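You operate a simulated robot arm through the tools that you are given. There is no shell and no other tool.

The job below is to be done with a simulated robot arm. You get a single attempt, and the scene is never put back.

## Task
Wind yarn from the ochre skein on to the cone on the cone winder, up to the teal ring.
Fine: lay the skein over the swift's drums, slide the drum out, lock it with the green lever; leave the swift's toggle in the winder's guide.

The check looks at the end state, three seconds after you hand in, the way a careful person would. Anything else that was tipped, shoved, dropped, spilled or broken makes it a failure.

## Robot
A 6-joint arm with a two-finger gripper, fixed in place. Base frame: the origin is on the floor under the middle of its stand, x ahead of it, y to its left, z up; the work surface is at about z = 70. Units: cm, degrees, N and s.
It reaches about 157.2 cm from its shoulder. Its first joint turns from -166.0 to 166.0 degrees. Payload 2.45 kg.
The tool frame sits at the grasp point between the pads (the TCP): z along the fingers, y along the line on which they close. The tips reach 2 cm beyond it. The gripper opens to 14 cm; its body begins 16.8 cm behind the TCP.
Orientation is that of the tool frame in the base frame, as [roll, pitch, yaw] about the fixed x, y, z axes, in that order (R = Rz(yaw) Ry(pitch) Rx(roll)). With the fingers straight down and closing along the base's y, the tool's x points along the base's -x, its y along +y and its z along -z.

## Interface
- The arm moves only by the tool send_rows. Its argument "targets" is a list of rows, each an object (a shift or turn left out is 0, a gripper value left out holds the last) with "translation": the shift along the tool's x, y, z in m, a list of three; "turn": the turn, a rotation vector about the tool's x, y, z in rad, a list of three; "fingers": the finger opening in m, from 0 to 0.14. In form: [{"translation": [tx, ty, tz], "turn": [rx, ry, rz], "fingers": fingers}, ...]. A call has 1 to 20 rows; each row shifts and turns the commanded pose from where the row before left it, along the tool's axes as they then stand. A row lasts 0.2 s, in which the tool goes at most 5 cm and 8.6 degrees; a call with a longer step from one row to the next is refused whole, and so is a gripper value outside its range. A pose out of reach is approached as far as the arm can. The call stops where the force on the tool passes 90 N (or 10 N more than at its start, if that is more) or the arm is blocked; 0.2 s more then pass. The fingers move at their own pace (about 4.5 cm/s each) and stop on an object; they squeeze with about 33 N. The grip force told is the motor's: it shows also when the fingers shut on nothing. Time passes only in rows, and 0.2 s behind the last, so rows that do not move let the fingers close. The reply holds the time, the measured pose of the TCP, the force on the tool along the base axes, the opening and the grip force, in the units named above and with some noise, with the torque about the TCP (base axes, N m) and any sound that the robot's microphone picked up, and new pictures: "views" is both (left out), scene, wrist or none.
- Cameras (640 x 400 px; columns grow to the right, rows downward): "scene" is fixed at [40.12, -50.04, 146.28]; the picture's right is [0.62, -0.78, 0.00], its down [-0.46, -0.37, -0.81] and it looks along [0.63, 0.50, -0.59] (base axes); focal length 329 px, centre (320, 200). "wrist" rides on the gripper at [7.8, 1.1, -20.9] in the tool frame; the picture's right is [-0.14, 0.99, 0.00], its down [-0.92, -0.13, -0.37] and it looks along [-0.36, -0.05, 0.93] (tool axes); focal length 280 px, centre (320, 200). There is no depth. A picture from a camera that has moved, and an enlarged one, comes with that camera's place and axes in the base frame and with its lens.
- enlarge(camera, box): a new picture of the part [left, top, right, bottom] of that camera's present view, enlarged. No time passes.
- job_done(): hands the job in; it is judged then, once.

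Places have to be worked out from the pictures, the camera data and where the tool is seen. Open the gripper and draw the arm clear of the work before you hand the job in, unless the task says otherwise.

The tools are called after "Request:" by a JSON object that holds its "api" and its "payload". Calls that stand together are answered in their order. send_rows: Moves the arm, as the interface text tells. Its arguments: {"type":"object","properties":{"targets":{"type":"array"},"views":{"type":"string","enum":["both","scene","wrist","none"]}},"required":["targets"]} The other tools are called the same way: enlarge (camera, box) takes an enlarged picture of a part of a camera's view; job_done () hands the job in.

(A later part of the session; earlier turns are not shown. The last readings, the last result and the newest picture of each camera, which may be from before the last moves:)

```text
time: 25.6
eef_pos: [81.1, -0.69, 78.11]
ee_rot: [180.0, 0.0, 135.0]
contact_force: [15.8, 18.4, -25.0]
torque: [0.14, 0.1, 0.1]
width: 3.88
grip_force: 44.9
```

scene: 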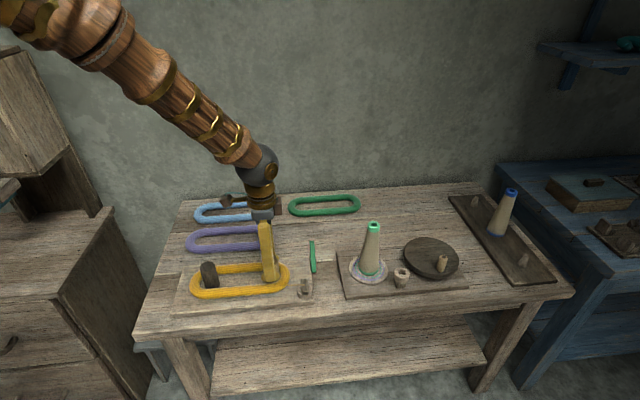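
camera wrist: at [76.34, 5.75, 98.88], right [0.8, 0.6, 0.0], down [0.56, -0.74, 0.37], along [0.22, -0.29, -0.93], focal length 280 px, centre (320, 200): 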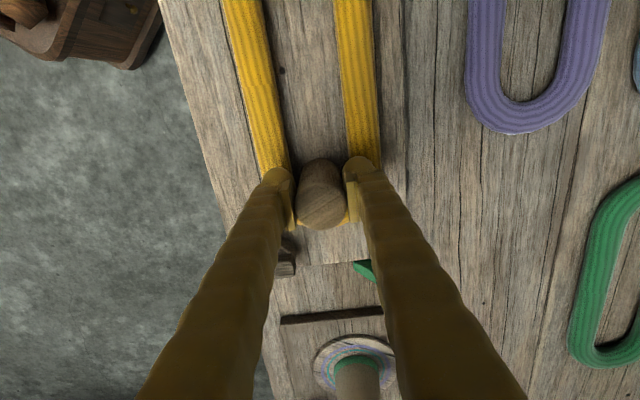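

I release and re-grip the drum to relax the built-up forces.

Request:
{"api": "send_rows", "payload": {"targets": [{"fingers": 0.05}, {}, {}], "views": "both"}}

Request:
{"api": "enlarge", "payload": {"camera": "wrist", "box": [200, 0, 400, 300]}}

Request:
{"api": "enlarge", "payload": {"camera": "scene", "box": [160, 220, 340, 320]}}

```text
time: 26.4
eef_pos: [81.18, -0.54, 77.99]
ee_rot: [-180.0, 0.0, 135.0]
contact_force: [0.0, 0.5, -0.7]
torque: [0.0, -0.01, 0.01]
width: 5.0
grip_force: 0.0
camera wrist: at [76.35, 5.72, 98.9], right [0.8, 0.6, 0.0], down [0.56, -0.74, 0.37], along [0.22, -0.29, -0.93], focal length 280 px, centre (320, 200)
```

scene: 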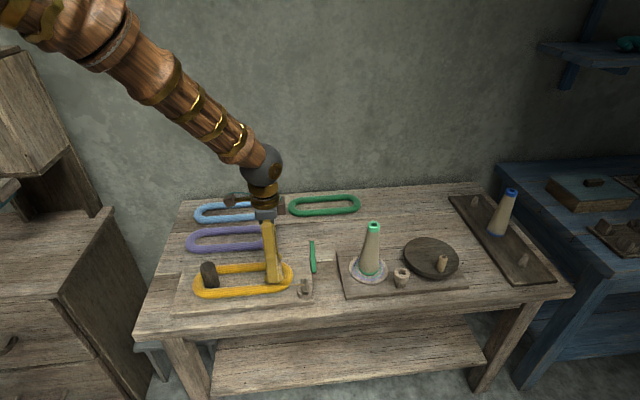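
wrist: 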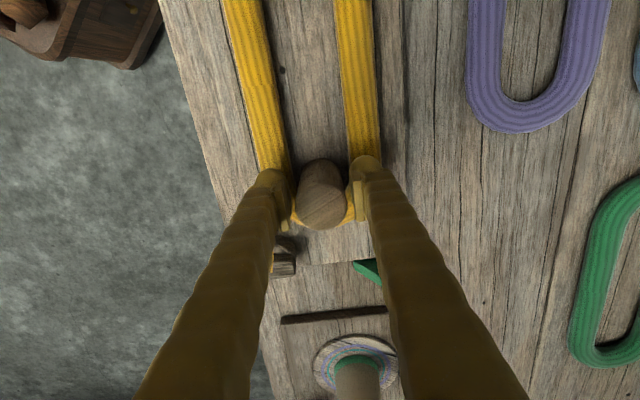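

```text
1.33 times, centred on (300, 150) of wrist
camera zoom: at [76.35, 5.72, 98.9], right [0.8, 0.6, 0.0], down [0.56, -0.74, 0.37], along [0.22, -0.29, -0.93], focal length 374 px, centre (347, 267)
```

zoom: 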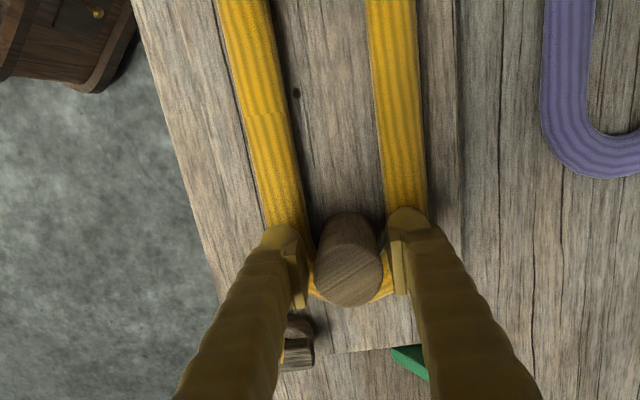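

```text
3.56 times, centred on (250, 270) of scene
camera zoom: at [40.12, -50.04, 146.28], right [0.62, -0.78, 0.0], down [-0.46, -0.37, -0.81], along [0.63, 0.5, -0.59], focal length 1169 px, centre (569, -49)
```

zoom: 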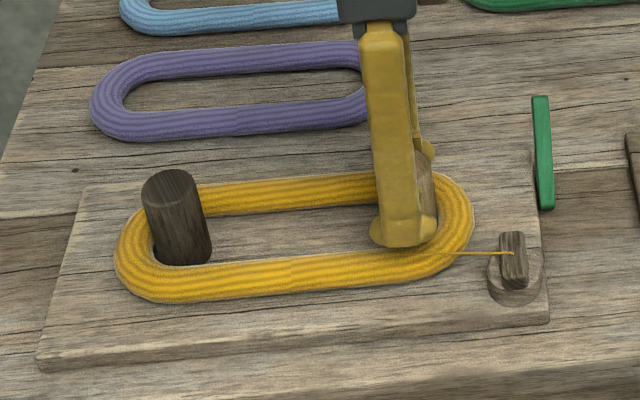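

The skein has been drawn along, and its left end is now close to the dark drum. I re-grip and pull further in small steps until e1 resistance shows.

Request:
{"api": "send_rows", "payload": {"targets": [{"fingers": 0.03}, {}, {}, {"translation": [-0.003, 0, 0]}, {}], "views": "none"}}

```text
time: 27.6
eef_pos: [81.33, -0.88, 78.01]
ee_rot: [-180.0, -0.1, 135.0]
contact_force: [6.7, 10.1, 1.4]
torque: [0.16, 0.05, 0.11]
width: 3.83
grip_force: 45.5
```

Request:
{"api": "send_rows", "payload": {"targets": [{"translation": [-0.003, 0, 0]}, {"translation": [-0.002, 0, 0]}, {}], "views": "wrist"}}

```text
time: 28.4
eef_pos: [81.59, -1.09, 77.98]
ee_rot: [-180.0, -0.1, 135.0]
contact_force: [-20.8, 44.4, 5.1]
torque: [0.27, 0.08, 0.22]
width: 3.87
grip_force: 45.0
camera wrist: at [76.82, 5.32, 98.85], right [0.8, 0.6, 0.0], down [0.56, -0.74, 0.37], along [0.22, -0.29, -0.93], focal length 280 px, centre (320, 200)
```

wrist: 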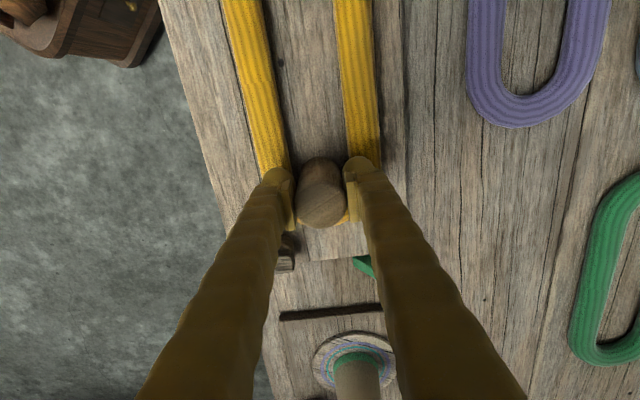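

Pulling now gives about 46 N back along the slide: the skein looks taut with the drum at e1≈58.4 (moved about 3.9 cm). I release and rise to look.

Request:
{"api": "send_rows", "payload": {"targets": [{"fingers": 0.09}, {}, {}, {"translation": [0, 0, -0.03]}, {"translation": [0, 0, -0.04]}, {"translation": [0.02, 0, -0.04]}, {"translation": [0.03, 0, -0.01]}, {}], "views": "both"}}

Request:
{"api": "enlarge", "payload": {"camera": "wrist", "box": [220, 0, 440, 300]}}

Request:
{"api": "enlarge", "payload": {"camera": "scene", "box": [160, 220, 340, 320]}}

```text
time: 30.2
eef_pos: [78.19, 2.4, 90.27]
ee_rot: [-180.0, 0.0, 135.0]
contact_force: [-0.5, -0.3, -1.1]
torque: [0.01, 0.0, 0.0]
width: 8.99
grip_force: 0.0
camera wrist: at [73.35, 8.78, 111.14], right [0.8, 0.6, 0.0], down [0.56, -0.74, 0.37], along [0.22, -0.29, -0.93], focal length 280 px, centre (320, 200)
```

scene: 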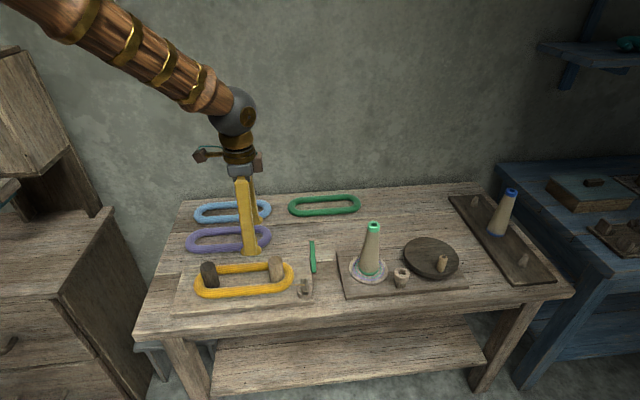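
wrist: 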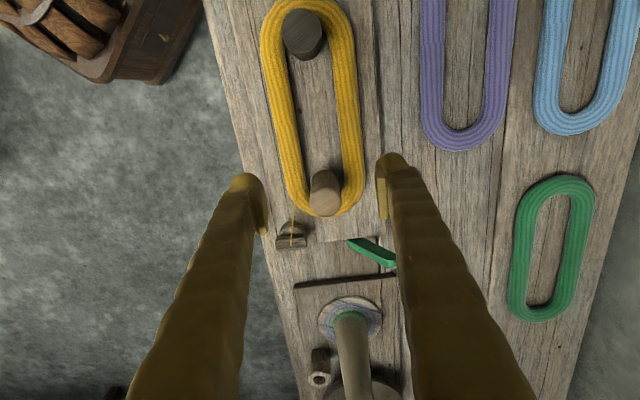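

```text
1.33 times, centred on (330, 150) of wrist
camera zoom: at [73.35, 8.78, 111.14], right [0.8, 0.6, 0.0], down [0.56, -0.74, 0.37], along [0.22, -0.29, -0.93], focal length 374 px, centre (307, 267)
```

zoom: 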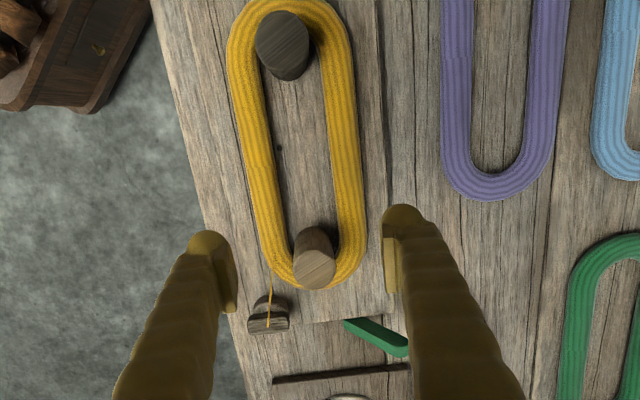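

```text
3.56 times, centred on (250, 270) of scene
camera zoom: at [40.12, -50.04, 146.28], right [0.62, -0.78, 0.0], down [-0.46, -0.37, -0.81], along [0.63, 0.5, -0.59], focal length 1169 px, centre (569, -49)
```

zoom: 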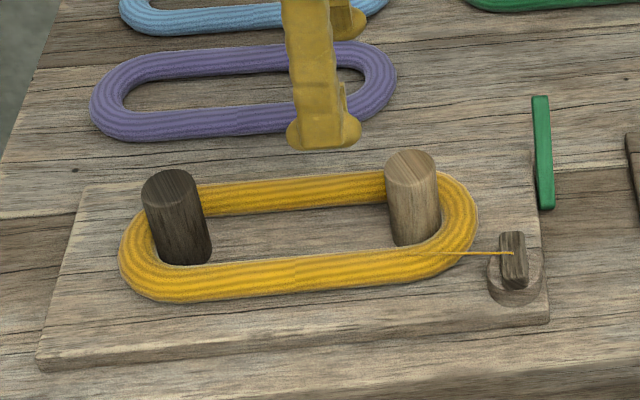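

The skein now hugs both drums, with the light drum at e1≈57.9. Next is the green lever; I look at how it is mounted.

Request:
{"api": "enlarge", "payload": {"camera": "wrist", "box": [320, 210, 420, 290]}}

Request:
{"api": "enlarge", "payload": {"camera": "scene", "box": [285, 230, 345, 280]}}

```text
5.00 times, centred on (370, 250) of wrist
camera zoom: at [73.35, 8.78, 111.14], right [0.8, 0.6, 0.0], down [0.56, -0.74, 0.37], along [0.22, -0.29, -0.93], focal length 1402 px, centre (70, -50)
```

zoom: 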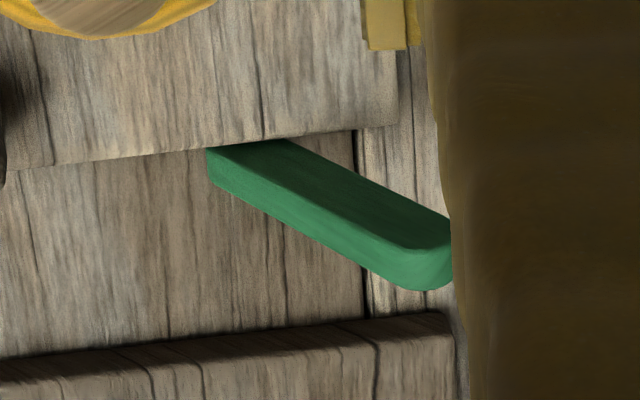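

```text
8.00 times, centred on (315, 255) of scene
camera zoom: at [40.12, -50.04, 146.28], right [0.62, -0.78, 0.0], down [-0.46, -0.37, -0.81], along [0.63, 0.5, -0.59], focal length 2631 px, centre (360, -240)
```

zoom: 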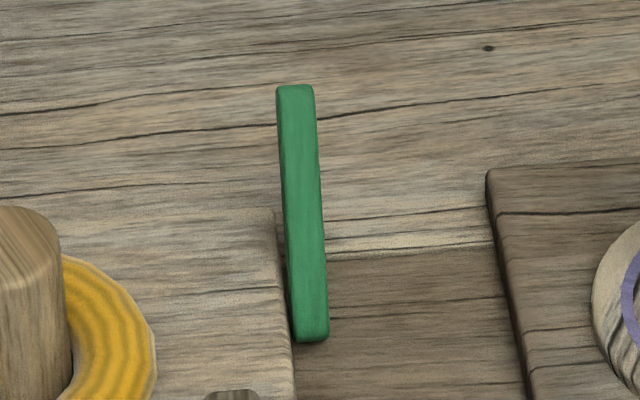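

The lever is a 1.3 cm bar at the board's right end, its foot near e2≈59.6 on the slide axis side and its top leaning back to e2≈65.5, z≈77.7. I go behind it with the fingers closed, to try a gentle push toward the front.

Request:
{"api": "send_rows", "payload": {"targets": [{"translation": [-0.0316, 0.028, 0], "fingers": 0.0}, {"translation": [-0.0316, 0.028, 0]}, {"translation": [-0.0316, 0.028, 0]}, {"translation": [-0.0316, 0.028, 0]}, {"translation": [-0.0316, 0.032, 0]}, {"translation": [0, 0, 0.03]}, {"translation": [0, 0, 0.03]}, {"translation": [0, 0, 0.03]}, {}], "views": "both"}}

Request:
{"api": "enlarge", "payload": {"camera": "scene", "box": [270, 200, 390, 290]}}

Request:
{"api": "enlarge", "payload": {"camera": "wrist", "box": [180, 60, 420, 260]}}

```text
time: 32.2
eef_pos: [99.48, 1.36, 81.03]
ee_rot: [180.0, 0.0, 134.9]
contact_force: [0.0, 0.7, 0.1]
torque: [-0.01, 0.0, -0.01]
width: 0.0
grip_force: 29.4
camera wrist: at [94.56, 7.62, 101.79], right [0.8, 0.6, 0.0], down [0.56, -0.74, 0.37], along [0.22, -0.29, -0.93], focal length 280 px, centre (320, 200)
```

scene: 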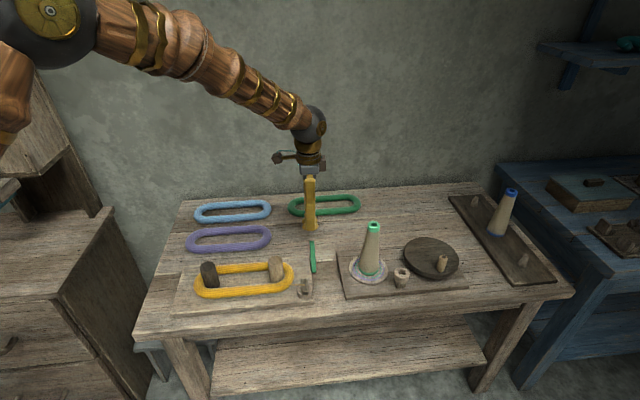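
wrist: 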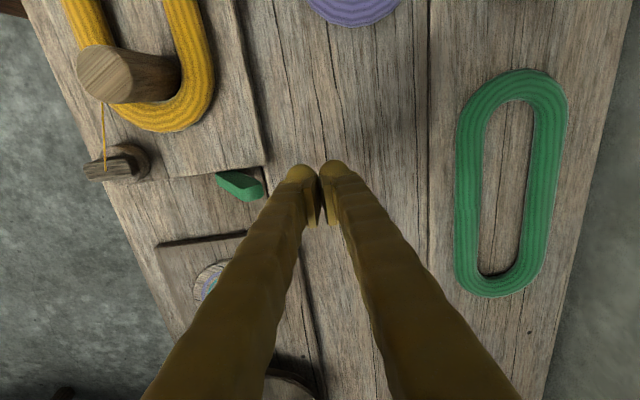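

```text
4.44 times, centred on (330, 245) of scene
camera zoom: at [40.12, -50.04, 146.28], right [0.62, -0.78, 0.0], down [-0.46, -0.37, -0.81], along [0.63, 0.5, -0.59], focal length 1462 px, centre (276, 0)
```

zoom: 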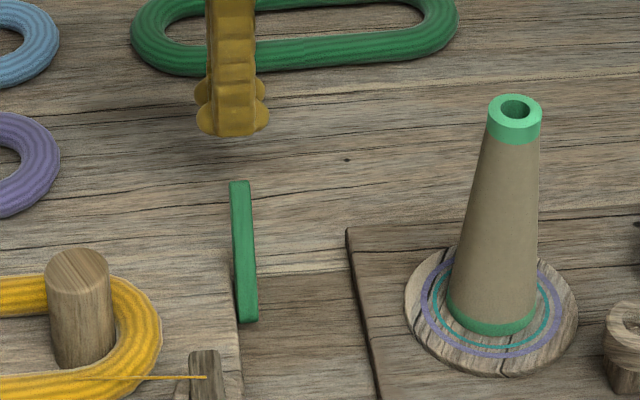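

```text
2.00 times, centred on (300, 160) of wrist
camera zoom: at [94.56, 7.62, 101.79], right [0.8, 0.6, 0.0], down [0.56, -0.74, 0.37], along [0.22, -0.29, -0.93], focal length 561 px, centre (360, 280)
```

zoom: 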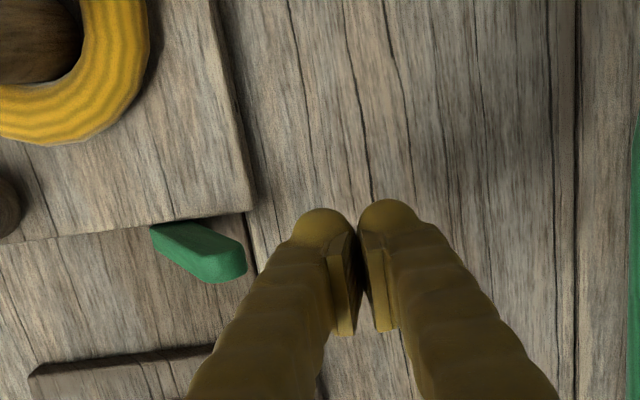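

The closed fingers are behind the lever tip (tip at e2≈65.9, fingers' front face at ≈68.6). I lower to z=77 and creep forward until I feel contact.

Request:
{"api": "send_rows", "payload": {"targets": [{"translation": [0, 0, 0.02]}, {"translation": [0, 0, 0.02]}, {"translation": [0, -0.01, 0]}, {"translation": [0, -0.01, 0]}, {"translation": [0, -0.004, 0]}, {"translation": [0, -0.004, 0]}, {"translation": [0, -0.004, 0]}, {}], "views": "both"}}

Request:
{"api": "enlarge", "payload": {"camera": "scene", "box": [270, 200, 390, 290]}}

```text
time: 34.0
eef_pos: [97.29, -0.98, 76.88]
ee_rot: [-180.0, 0.0, 135.0]
contact_force: [0.8, 0.8, 1.6]
torque: [-0.03, 0.03, 0.05]
width: 0.0
grip_force: 29.5
camera wrist: at [92.47, 5.32, 97.78], right [0.8, 0.6, 0.0], down [0.56, -0.74, 0.37], along [0.22, -0.29, -0.93], focal length 280 px, centre (320, 200)
```

scene: 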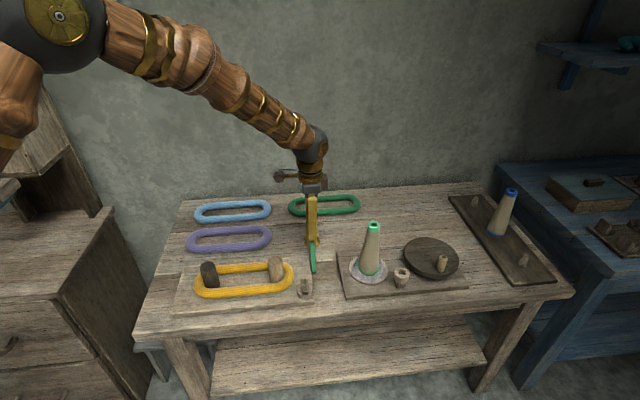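
wrist: 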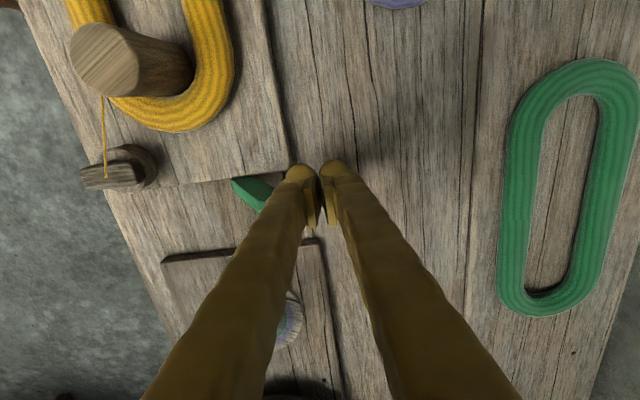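

```text
4.44 times, centred on (330, 245) of scene
camera zoom: at [40.12, -50.04, 146.28], right [0.62, -0.78, 0.0], down [-0.46, -0.37, -0.81], along [0.63, 0.5, -0.59], focal length 1462 px, centre (276, 0)
```

zoom: 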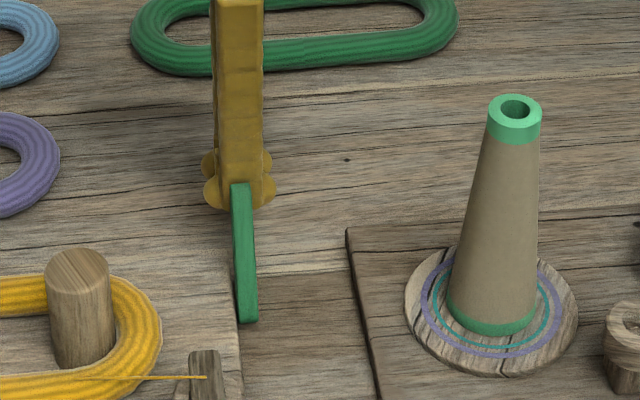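

The fingers are now right behind the lever's tip with hardly any force. I push on another 6 mm and read the force.

Request:
{"api": "send_rows", "payload": {"targets": [{"translation": [0, -0.003, 0]}, {"translation": [0, -0.003, 0]}, {}], "views": "scene"}}

Request:
{"api": "enlarge", "payload": {"camera": "scene", "box": [270, 200, 390, 290]}}

```text
time: 34.8
eef_pos: [96.86, -1.26, 76.8]
ee_rot: [-180.0, 0.0, 135.0]
contact_force: [-0.1, 1.1, 0.0]
torque: [0.01, 0.02, 0.01]
width: 0.0
grip_force: 29.1
```

scene: 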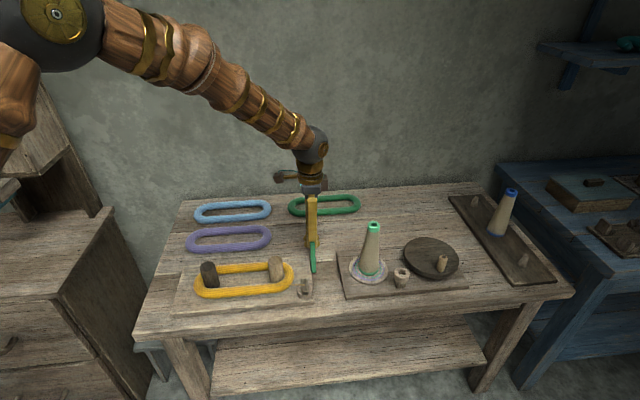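

```text
4.44 times, centred on (330, 245) of scene
camera zoom: at [40.12, -50.04, 146.28], right [0.62, -0.78, 0.0], down [-0.46, -0.37, -0.81], along [0.63, 0.5, -0.59], focal length 1462 px, centre (276, 0)
```

zoom: 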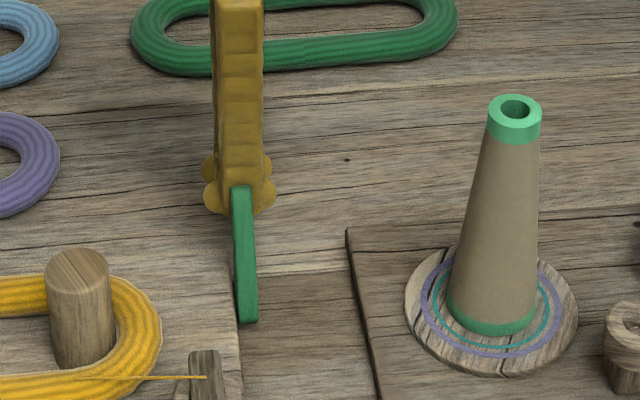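

Request:
{"api": "send_rows", "payload": {"targets": [{"translation": [0, -0.004, 0]}, {"translation": [0, -0.004, 0]}, {"translation": [0, -0.004, 0]}, {}], "views": "scene"}}

Request:
{"api": "enlarge", "payload": {"camera": "scene", "box": [270, 200, 390, 290]}}

```text
time: 35.8
eef_pos: [95.95, -2.14, 76.86]
ee_rot: [-179.9, -0.1, 135.0]
contact_force: [0.0, 0.1, 1.4]
torque: [-0.02, -0.02, 0.03]
width: 0.0
grip_force: 29.5
```

scene: 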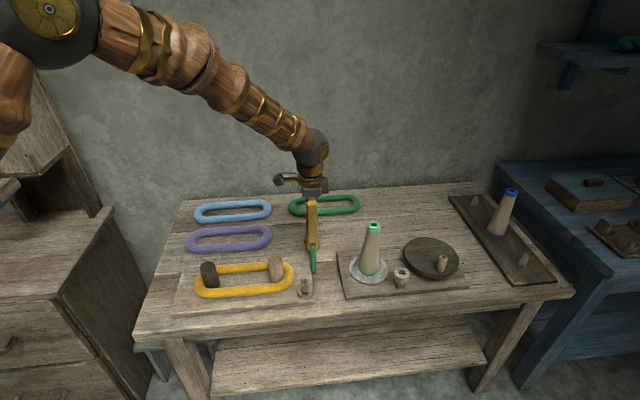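

```text
4.44 times, centred on (330, 245) of scene
camera zoom: at [40.12, -50.04, 146.28], right [0.62, -0.78, 0.0], down [-0.46, -0.37, -0.81], along [0.63, 0.5, -0.59], focal length 1462 px, centre (276, 0)
```

zoom: 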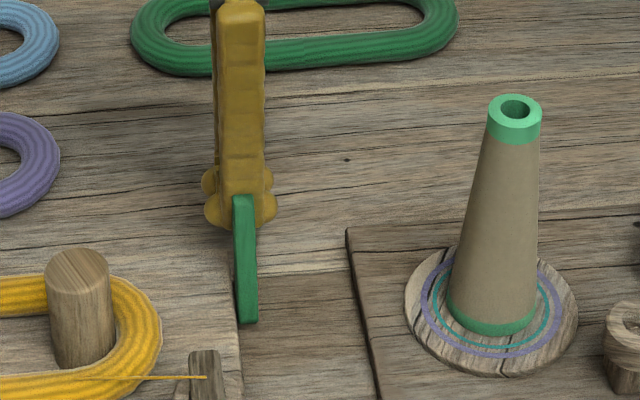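

The lever follows easily with almost no force. I keep pushing it toward the front in stages, watching for a stop, click or force.

Request:
{"api": "send_rows", "payload": {"targets": [{"translation": [0, -0.005, 0]}, {"translation": [0, -0.005, 0]}, {"translation": [0, -0.005, 0]}, {"translation": [0, -0.005, 0]}, {}], "views": "scene"}}

Request:
{"api": "enlarge", "payload": {"camera": "scene", "box": [270, 200, 390, 290]}}

```text
time: 37.0
eef_pos: [94.6, -3.49, 76.86]
ee_rot: [-179.9, 0.1, 134.9]
contact_force: [0.5, -1.2, 0.6]
torque: [0.01, 0.0, -0.02]
width: 0.0
grip_force: 29.9
```

scene: 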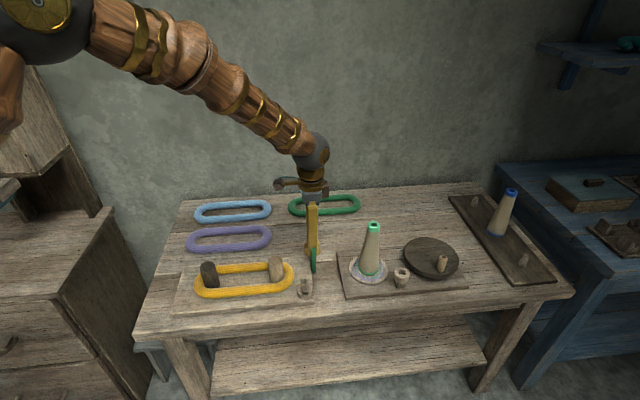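

```text
4.44 times, centred on (330, 245) of scene
camera zoom: at [40.12, -50.04, 146.28], right [0.62, -0.78, 0.0], down [-0.46, -0.37, -0.81], along [0.63, 0.5, -0.59], focal length 1462 px, centre (276, 0)
```

zoom: 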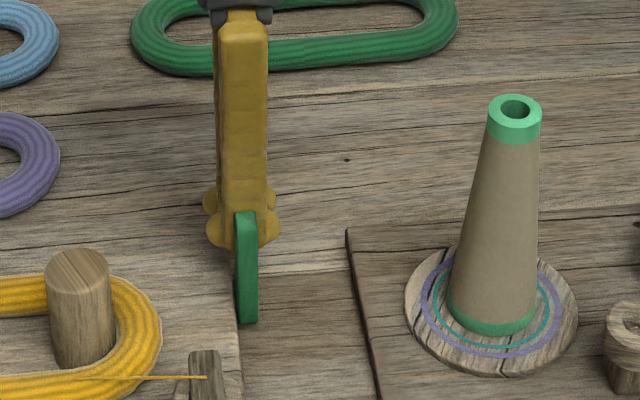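

The lever is now nearly upright, still with no resistance. I continue pushing forward.

Request:
{"api": "send_rows", "payload": {"targets": [{"translation": [0, -0.005, 0]}, {"translation": [0, -0.005, 0]}, {"translation": [0, -0.005, 0]}, {"translation": [0, -0.005, 0]}, {}], "views": "scene"}}

Request:
{"api": "enlarge", "payload": {"camera": "scene", "box": [270, 200, 390, 290]}}

```text
time: 38.2
eef_pos: [93.31, -5.05, 77.02]
ee_rot: [-180.0, 0.1, 135.1]
contact_force: [0.6, 0.0, 0.1]
torque: [0.0, 0.0, -0.01]
width: 0.0
grip_force: 29.3
```

scene: 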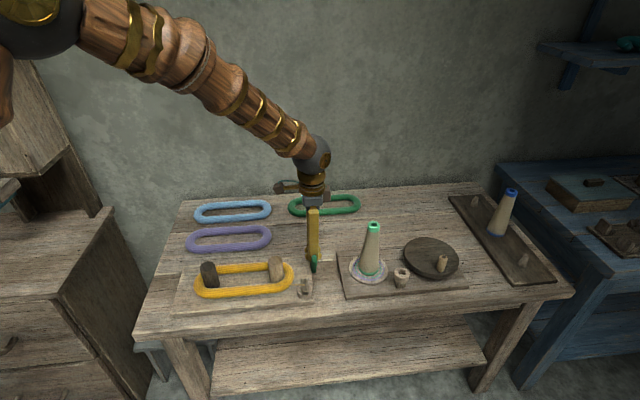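

```text
4.44 times, centred on (330, 245) of scene
camera zoom: at [40.12, -50.04, 146.28], right [0.62, -0.78, 0.0], down [-0.46, -0.37, -0.81], along [0.63, 0.5, -0.59], focal length 1462 px, centre (276, 0)
```

zoom: 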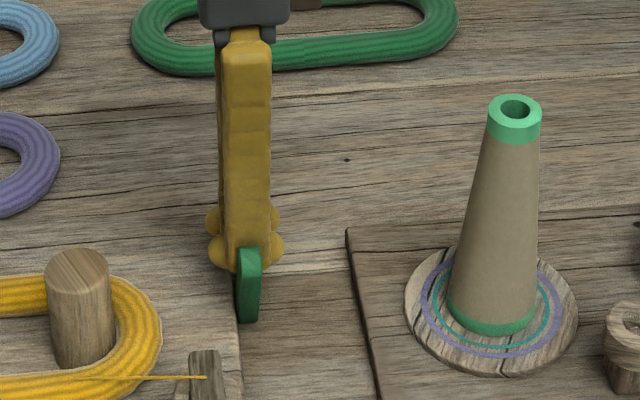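

Request:
{"api": "send_rows", "payload": {"targets": [{"translation": [0, -0.005, 0]}, {"translation": [0, -0.005, 0]}, {"translation": [0, -0.005, 0]}, {"translation": [0, -0.005, 0]}, {}], "views": "scene"}}

Request:
{"api": "enlarge", "payload": {"camera": "scene", "box": [270, 200, 390, 290]}}

```text
time: 39.4
eef_pos: [91.97, -6.17, 77.12]
ee_rot: [179.8, 0.2, 135.1]
contact_force: [49.7, 53.7, 17.6]
torque: [0.26, -0.18, -0.09]
width: 0.0
grip_force: 29.6
```

scene: 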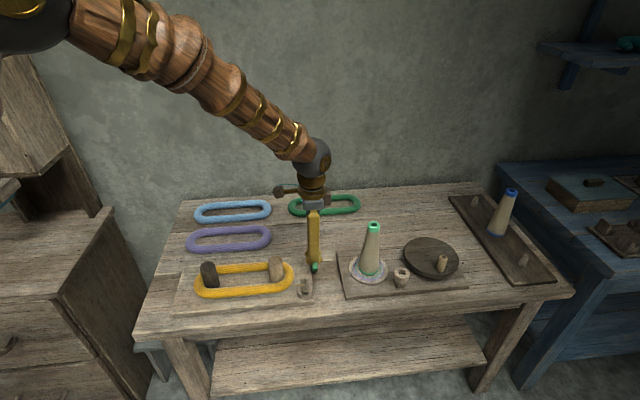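

```text
4.44 times, centred on (330, 245) of scene
camera zoom: at [40.12, -50.04, 146.28], right [0.62, -0.78, 0.0], down [-0.46, -0.37, -0.81], along [0.63, 0.5, -0.59], focal length 1462 px, centre (276, 0)
```

zoom: 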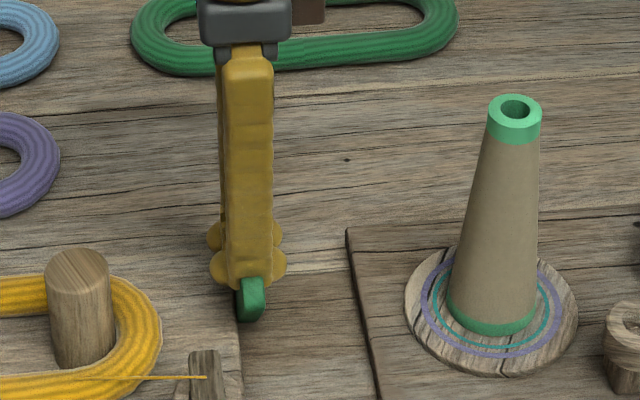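

A firm stop came at about 25–30° past upright, with 73 N on the tool. I back off at once, rise and check that nothing else moved.

Request:
{"api": "send_rows", "payload": {"targets": [{"translation": [0, 0.005, 0]}, {"translation": [0, 0.01, 0]}, {"translation": [0, 0.02, -0.01]}, {"translation": [0, 0.03, -0.03]}, {"translation": [0, 0.02, -0.04]}, {"translation": [0.02, 0.0, -0.04]}, {}], "views": "both"}}

Request:
{"api": "enlarge", "payload": {"camera": "scene", "box": [160, 220, 340, 320]}}

Request:
{"api": "enlarge", "payload": {"camera": "wrist", "box": [120, 60, 420, 260]}}

```text
time: 41.0
eef_pos: [96.29, 0.97, 88.83]
ee_rot: [-180.0, 0.0, 135.0]
contact_force: [0.0, 0.4, 0.6]
torque: [-0.02, -0.05, 0.03]
width: 0.0
grip_force: 29.4
camera wrist: at [91.5, 7.33, 109.79], right [0.8, 0.6, 0.0], down [0.56, -0.74, 0.37], along [0.22, -0.29, -0.93], focal length 280 px, centre (320, 200)
```

scene: 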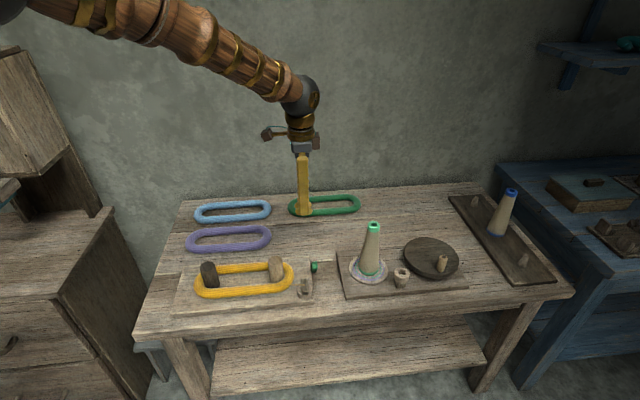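
wrist: 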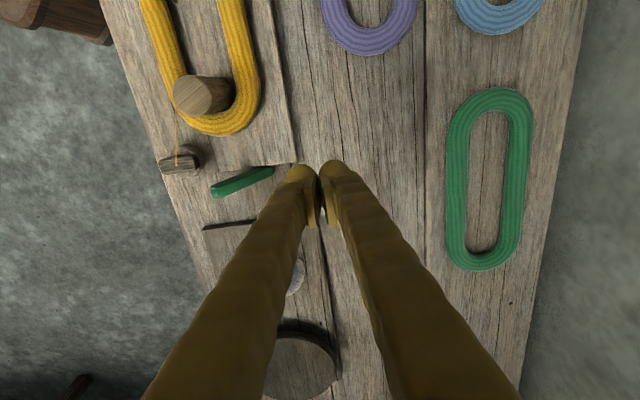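

```text
3.56 times, centred on (250, 270) of scene
camera zoom: at [40.12, -50.04, 146.28], right [0.62, -0.78, 0.0], down [-0.46, -0.37, -0.81], along [0.63, 0.5, -0.59], focal length 1169 px, centre (569, -49)
```

zoom: 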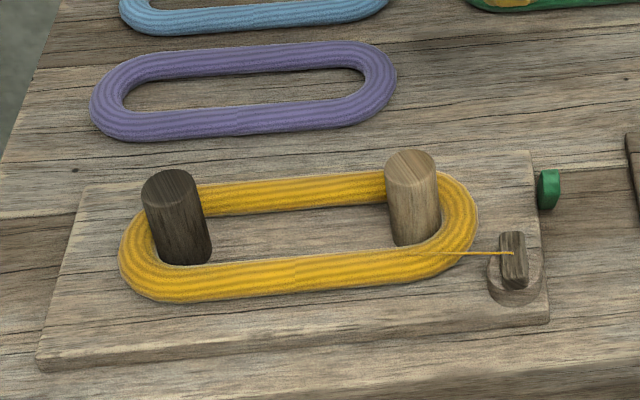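

```text
2.00 times, centred on (270, 160) of wrist
camera zoom: at [91.5, 7.33, 109.79], right [0.8, 0.6, 0.0], down [0.56, -0.74, 0.37], along [0.22, -0.29, -0.93], focal length 561 px, centre (420, 280)
```

zoom: 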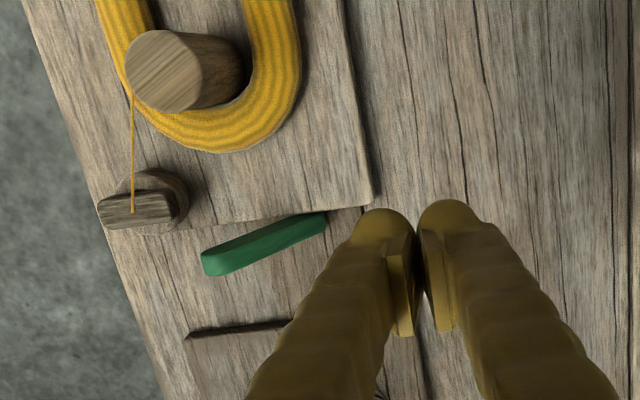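

The lever now leans forward at its stop, and the skein and drum have not moved. Next is the toggle: I move so that the wrist camera looks at it closely with the fingers open.

Request:
{"api": "send_rows", "payload": {"targets": [{"translation": [0.015, -0.044, 0], "fingers": 0.14}, {"translation": [0.015, -0.044, 0]}, {"translation": [0.015, -0.044, 0]}, {"translation": [0.015, -0.044, 0]}, {}, {}, {}], "views": "both"}}

Request:
{"api": "enlarge", "payload": {"camera": "wrist", "box": [270, 140, 390, 240]}}

Request:
{"api": "enlarge", "payload": {"camera": "scene", "box": [285, 260, 335, 305]}}

Request:
{"api": "enlarge", "payload": {"camera": "scene", "box": [375, 250, 435, 300]}}

```text
time: 42.6
eef_pos: [79.76, -6.9, 88.97]
ee_rot: [180.0, 0.1, 135.0]
contact_force: [-0.2, -0.4, 0.5]
torque: [0.01, -0.01, -0.03]
width: 14.0
grip_force: 0.1
camera wrist: at [74.96, -0.61, 109.76], right [0.8, 0.6, 0.0], down [0.56, -0.74, 0.37], along [0.22, -0.29, -0.93], focal length 280 px, centre (320, 200)
```

scene: 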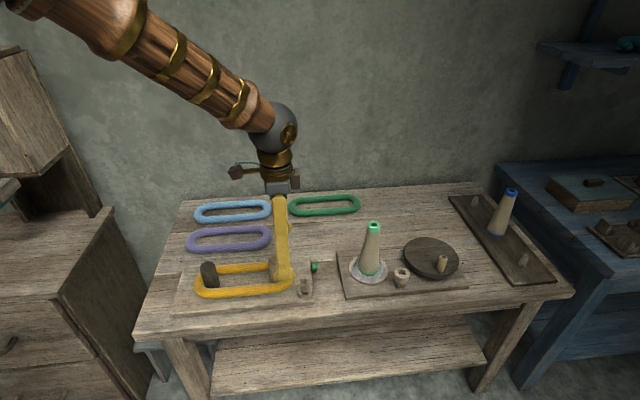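
wrist: 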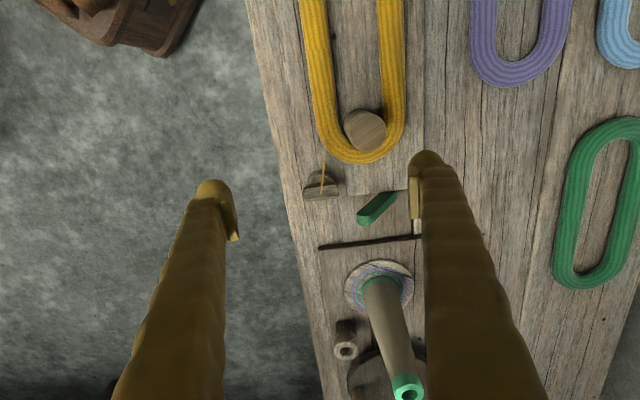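

```text
4.00 times, centred on (330, 190) of wrist
camera zoom: at [74.96, -0.61, 109.76], right [0.8, 0.6, 0.0], down [0.56, -0.74, 0.37], along [0.22, -0.29, -0.93], focal length 1122 px, centre (280, 240)
```

zoom: 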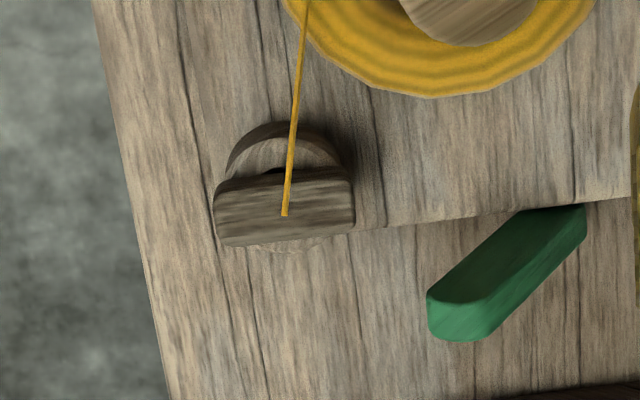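

```text
8.89 times, centred on (310, 282) of scene
camera zoom: at [40.12, -50.04, 146.28], right [0.62, -0.78, 0.0], down [-0.46, -0.37, -0.81], along [0.63, 0.5, -0.59], focal length 2923 px, centre (409, -533)
```

zoom: 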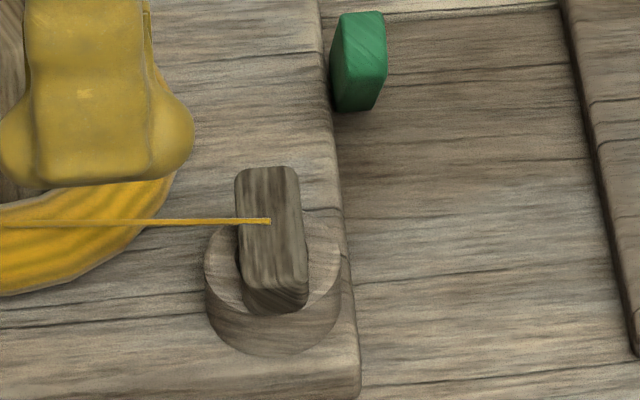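

```text
8.00 times, centred on (405, 275) of scene
camera zoom: at [40.12, -50.04, 146.28], right [0.62, -0.78, 0.0], down [-0.46, -0.37, -0.81], along [0.63, 0.5, -0.59], focal length 2631 px, centre (-360, -400)
```

zoom: 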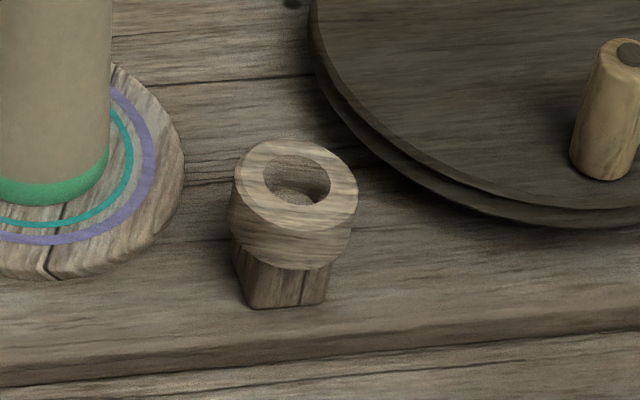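

The toggle has a bar head about 4 cm long (along e2) on a round peg in a cup, at e1≈65.7, e2≈51.0, top z≈75.5. The guide is a ringed cup at e1≈93.2, e2≈51.3, top z≈76.4. I go above the toggle with the fingers at 6.5 cm, staying clear of the lever.

Request:
{"api": "send_rows", "payload": {"targets": [{"translation": [-0.02, -0.003, 0], "fingers": 0.065}, {"translation": [-0.02, -0.002, 0]}, {}, {"translation": [0, 0, 0.03]}, {"translation": [0, 0, 0.03]}, {}], "views": "both"}}

Request:
{"api": "enlarge", "payload": {"camera": "wrist", "box": [240, 100, 400, 240]}}

Request:
{"api": "enlarge", "payload": {"camera": "scene", "box": [265, 210, 355, 305]}}

```text
time: 44.0
eef_pos: [82.34, -10.32, 82.83]
ee_rot: [-179.9, 0.0, 135.0]
contact_force: [0.3, 0.6, -0.3]
torque: [-0.01, -0.03, -0.01]
width: 6.48
grip_force: 0.1
camera wrist: at [77.5, -3.89, 103.76], right [0.8, 0.6, 0.0], down [0.56, -0.74, 0.37], along [0.22, -0.29, -0.93], focal length 280 px, centre (320, 200)
```

scene: 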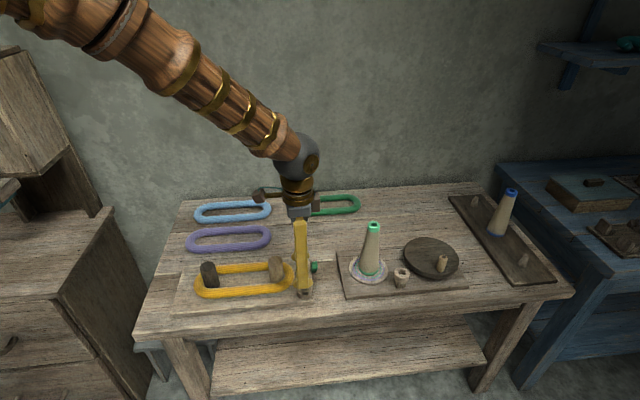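
wrist: 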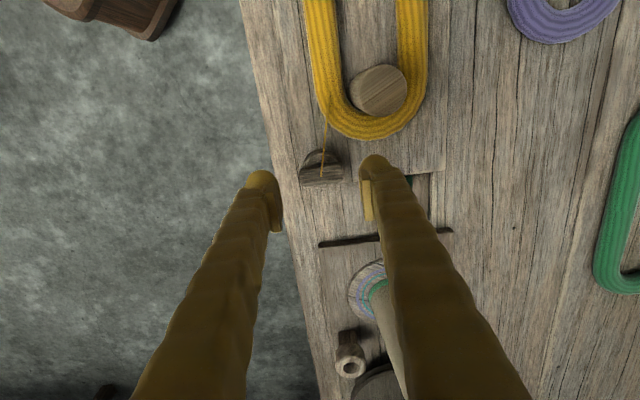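

```text
2.86 times, centred on (320, 170) of wrist
camera zoom: at [77.5, -3.89, 103.76], right [0.8, 0.6, 0.0], down [0.56, -0.74, 0.37], along [0.22, -0.29, -0.93], focal length 801 px, centre (320, 286)
```

zoom: 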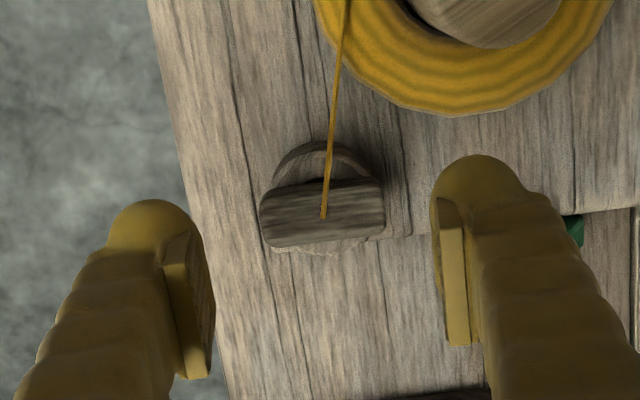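

```text
4.21 times, centred on (310, 258) of scene
camera zoom: at [40.12, -50.04, 146.28], right [0.62, -0.78, 0.0], down [-0.46, -0.37, -0.81], along [0.63, 0.5, -0.59], focal length 1384 px, centre (362, -42)
```

zoom: 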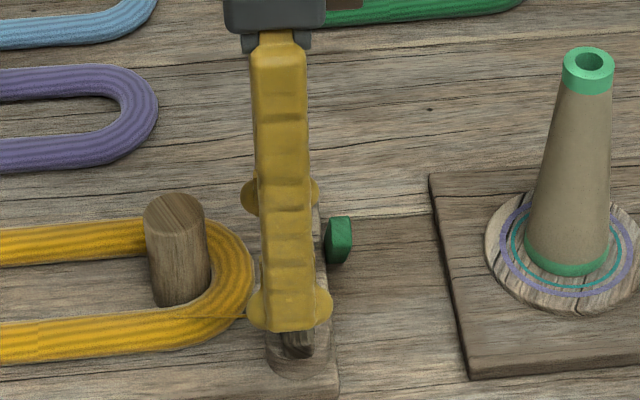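

The toggle sits centred between the fingers (head about 4.5 cm long). I shift 3 mm away from the lever and descend to z≈75.6.

Request:
{"api": "send_rows", "payload": {"targets": [{"translation": [0.0035, 0, 0.02]}, {"translation": [0, 0, 0.02]}, {"translation": [0, 0, 0.015]}, {"translation": [0, 0, 0.01]}, {"translation": [0, 0, 0.007]}, {}], "views": "both"}}

Request:
{"api": "enlarge", "payload": {"camera": "wrist", "box": [240, 100, 400, 240]}}

Request:
{"api": "enlarge", "payload": {"camera": "scene", "box": [265, 230, 355, 305]}}

```text
time: 45.4
eef_pos: [81.88, -10.17, 75.68]
ee_rot: [180.0, 0.1, 135.0]
contact_force: [-0.6, -0.1, -0.2]
torque: [0.0, -0.02, 0.03]
width: 6.51
grip_force: 0.0
camera wrist: at [77.13, -3.84, 96.57], right [0.8, 0.6, 0.0], down [0.56, -0.74, 0.37], along [0.22, -0.29, -0.93], focal length 280 px, centre (320, 200)
```

scene: 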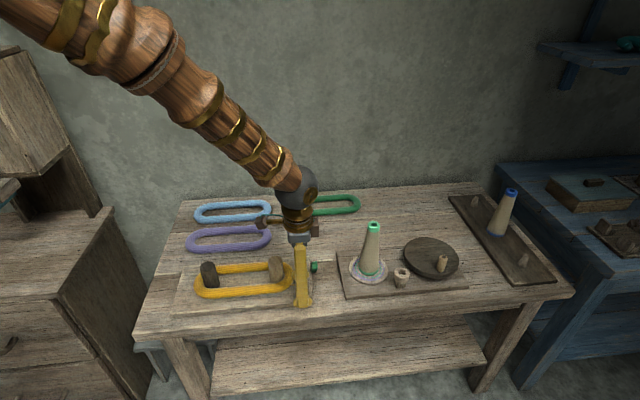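
wrist: 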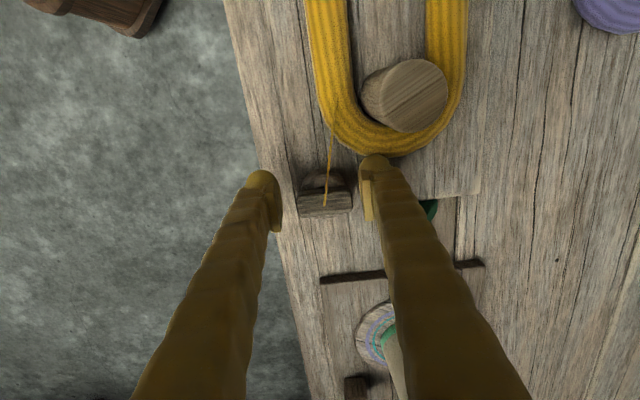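

```text
2.86 times, centred on (320, 170) of wrist
camera zoom: at [77.13, -3.84, 96.57], right [0.8, 0.6, 0.0], down [0.56, -0.74, 0.37], along [0.22, -0.29, -0.93], focal length 801 px, centre (320, 286)
```

zoom: 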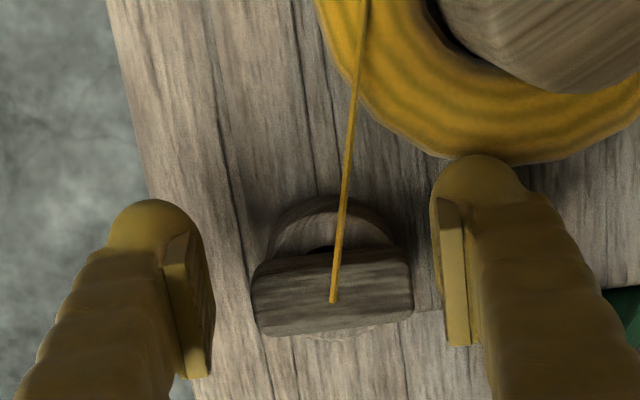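

```text
5.33 times, centred on (310, 268) of scene
camera zoom: at [40.12, -50.04, 146.28], right [0.62, -0.78, 0.0], down [-0.46, -0.37, -0.81], along [0.63, 0.5, -0.59], focal length 1754 px, centre (373, -160)
```

zoom: 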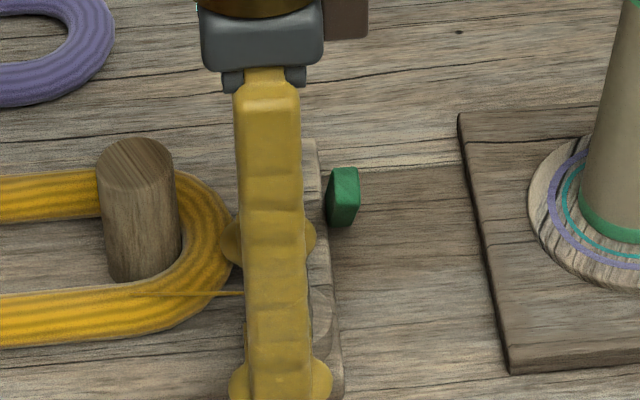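

The head is between the pads, about 0.3 cm toward the back. I centre on it and close.

Request:
{"api": "send_rows", "payload": {"targets": [{"translation": [-0.002, 0.003, 0]}, {"fingers": 0.04}, {}, {}, {}], "views": "both"}}

Request:
{"api": "enlarge", "payload": {"camera": "wrist", "box": [240, 100, 400, 240]}}

```text
time: 46.6
eef_pos: [82.3, -10.11, 75.7]
ee_rot: [179.9, 0.0, 135.0]
contact_force: [0.6, 0.0, 1.3]
torque: [0.04, 0.01, 0.01]
width: 4.27
grip_force: 33.4
camera wrist: at [77.52, -3.74, 96.54], right [0.8, 0.6, 0.0], down [0.56, -0.74, 0.37], along [0.22, -0.29, -0.93], focal length 280 px, centre (320, 200)
```

scene: 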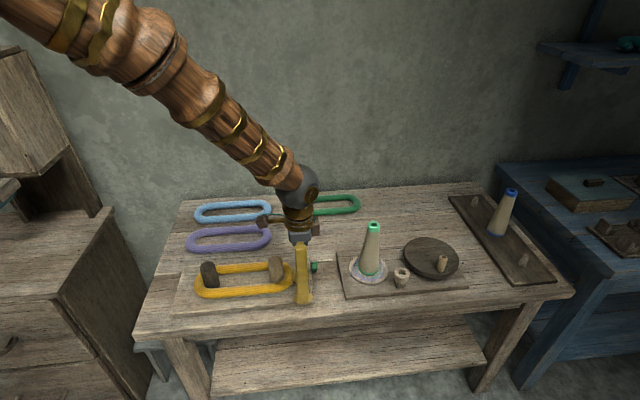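
wrist: 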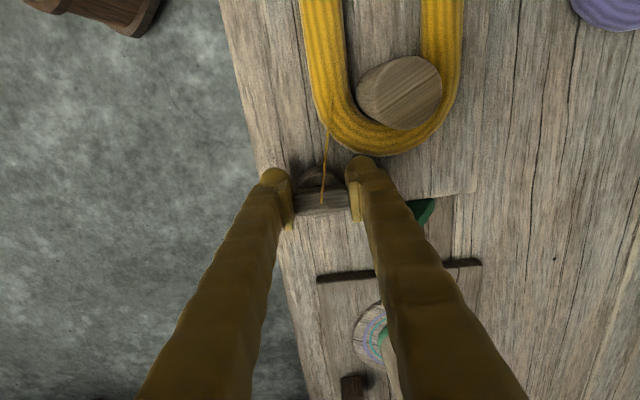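

```text
2.86 times, centred on (320, 170) of wrist
camera zoom: at [77.52, -3.74, 96.54], right [0.8, 0.6, 0.0], down [0.56, -0.74, 0.37], along [0.22, -0.29, -0.93], focal length 801 px, centre (320, 286)
```

zoom: 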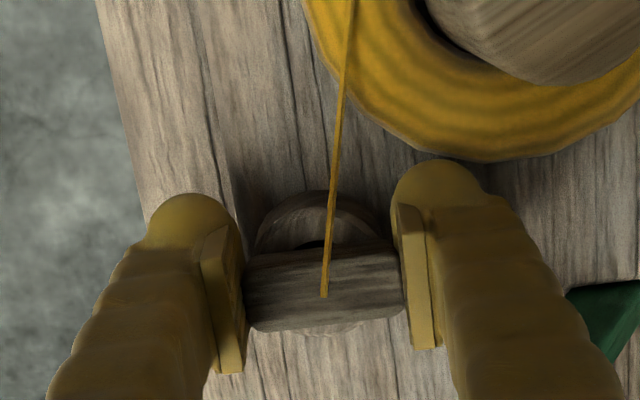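

The head is gripped (4.27 cm, 33 N) without side load. I lift straight up slowly.

Request:
{"api": "send_rows", "payload": {"targets": [{"translation": [0, 0, -0.005]}, {"translation": [0, 0, -0.01]}, {"translation": [0, 0, -0.015]}, {"translation": [0, 0, -0.02]}, {"translation": [0, 0, -0.025]}, {"translation": [0, 0, -0.025]}, {}], "views": "both"}}

Request:
{"api": "enlarge", "payload": {"camera": "scene", "box": [265, 220, 355, 305]}}

Request:
{"api": "enlarge", "payload": {"camera": "wrist", "box": [240, 100, 400, 240]}}

```text
time: 48.2
eef_pos: [82.31, -9.84, 85.64]
ee_rot: [179.8, 0.0, 135.0]
contact_force: [-0.7, 0.7, -0.6]
torque: [0.0, 0.02, 0.01]
width: 4.3
grip_force: 32.9
camera wrist: at [77.46, -3.53, 106.53], right [0.8, 0.6, 0.0], down [0.56, -0.74, 0.37], along [0.22, -0.29, -0.93], focal length 280 px, centre (320, 200)
```

scene: 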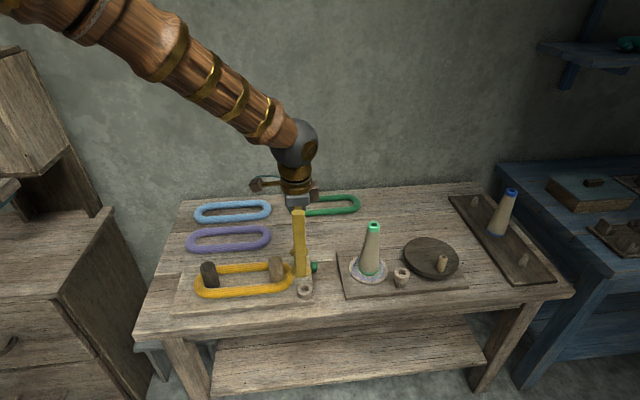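
wrist: 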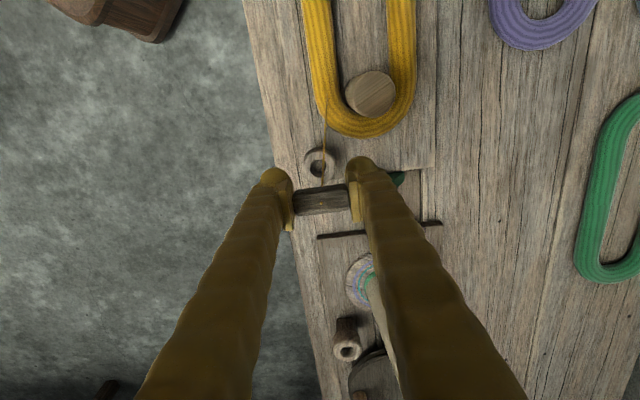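

```text
4.71 times, centred on (310, 262) of scene
camera zoom: at [40.12, -50.04, 146.28], right [0.62, -0.78, 0.0], down [-0.46, -0.37, -0.81], along [0.63, 0.5, -0.59], focal length 1547 px, centre (367, -94)
```

zoom: 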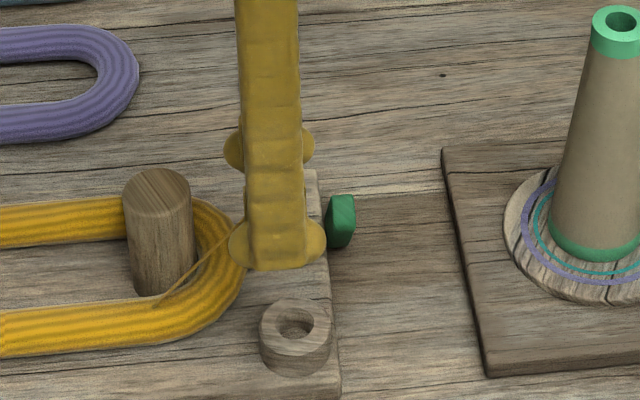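

```text
2.86 times, centred on (320, 170) of wrist
camera zoom: at [77.46, -3.53, 106.53], right [0.8, 0.6, 0.0], down [0.56, -0.74, 0.37], along [0.22, -0.29, -0.93], focal length 801 px, centre (320, 286)
```

zoom: 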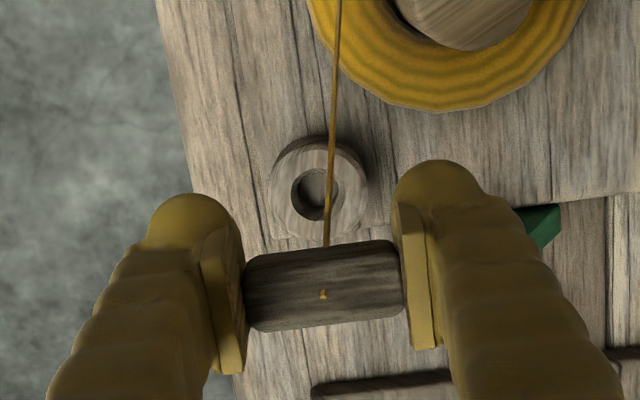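

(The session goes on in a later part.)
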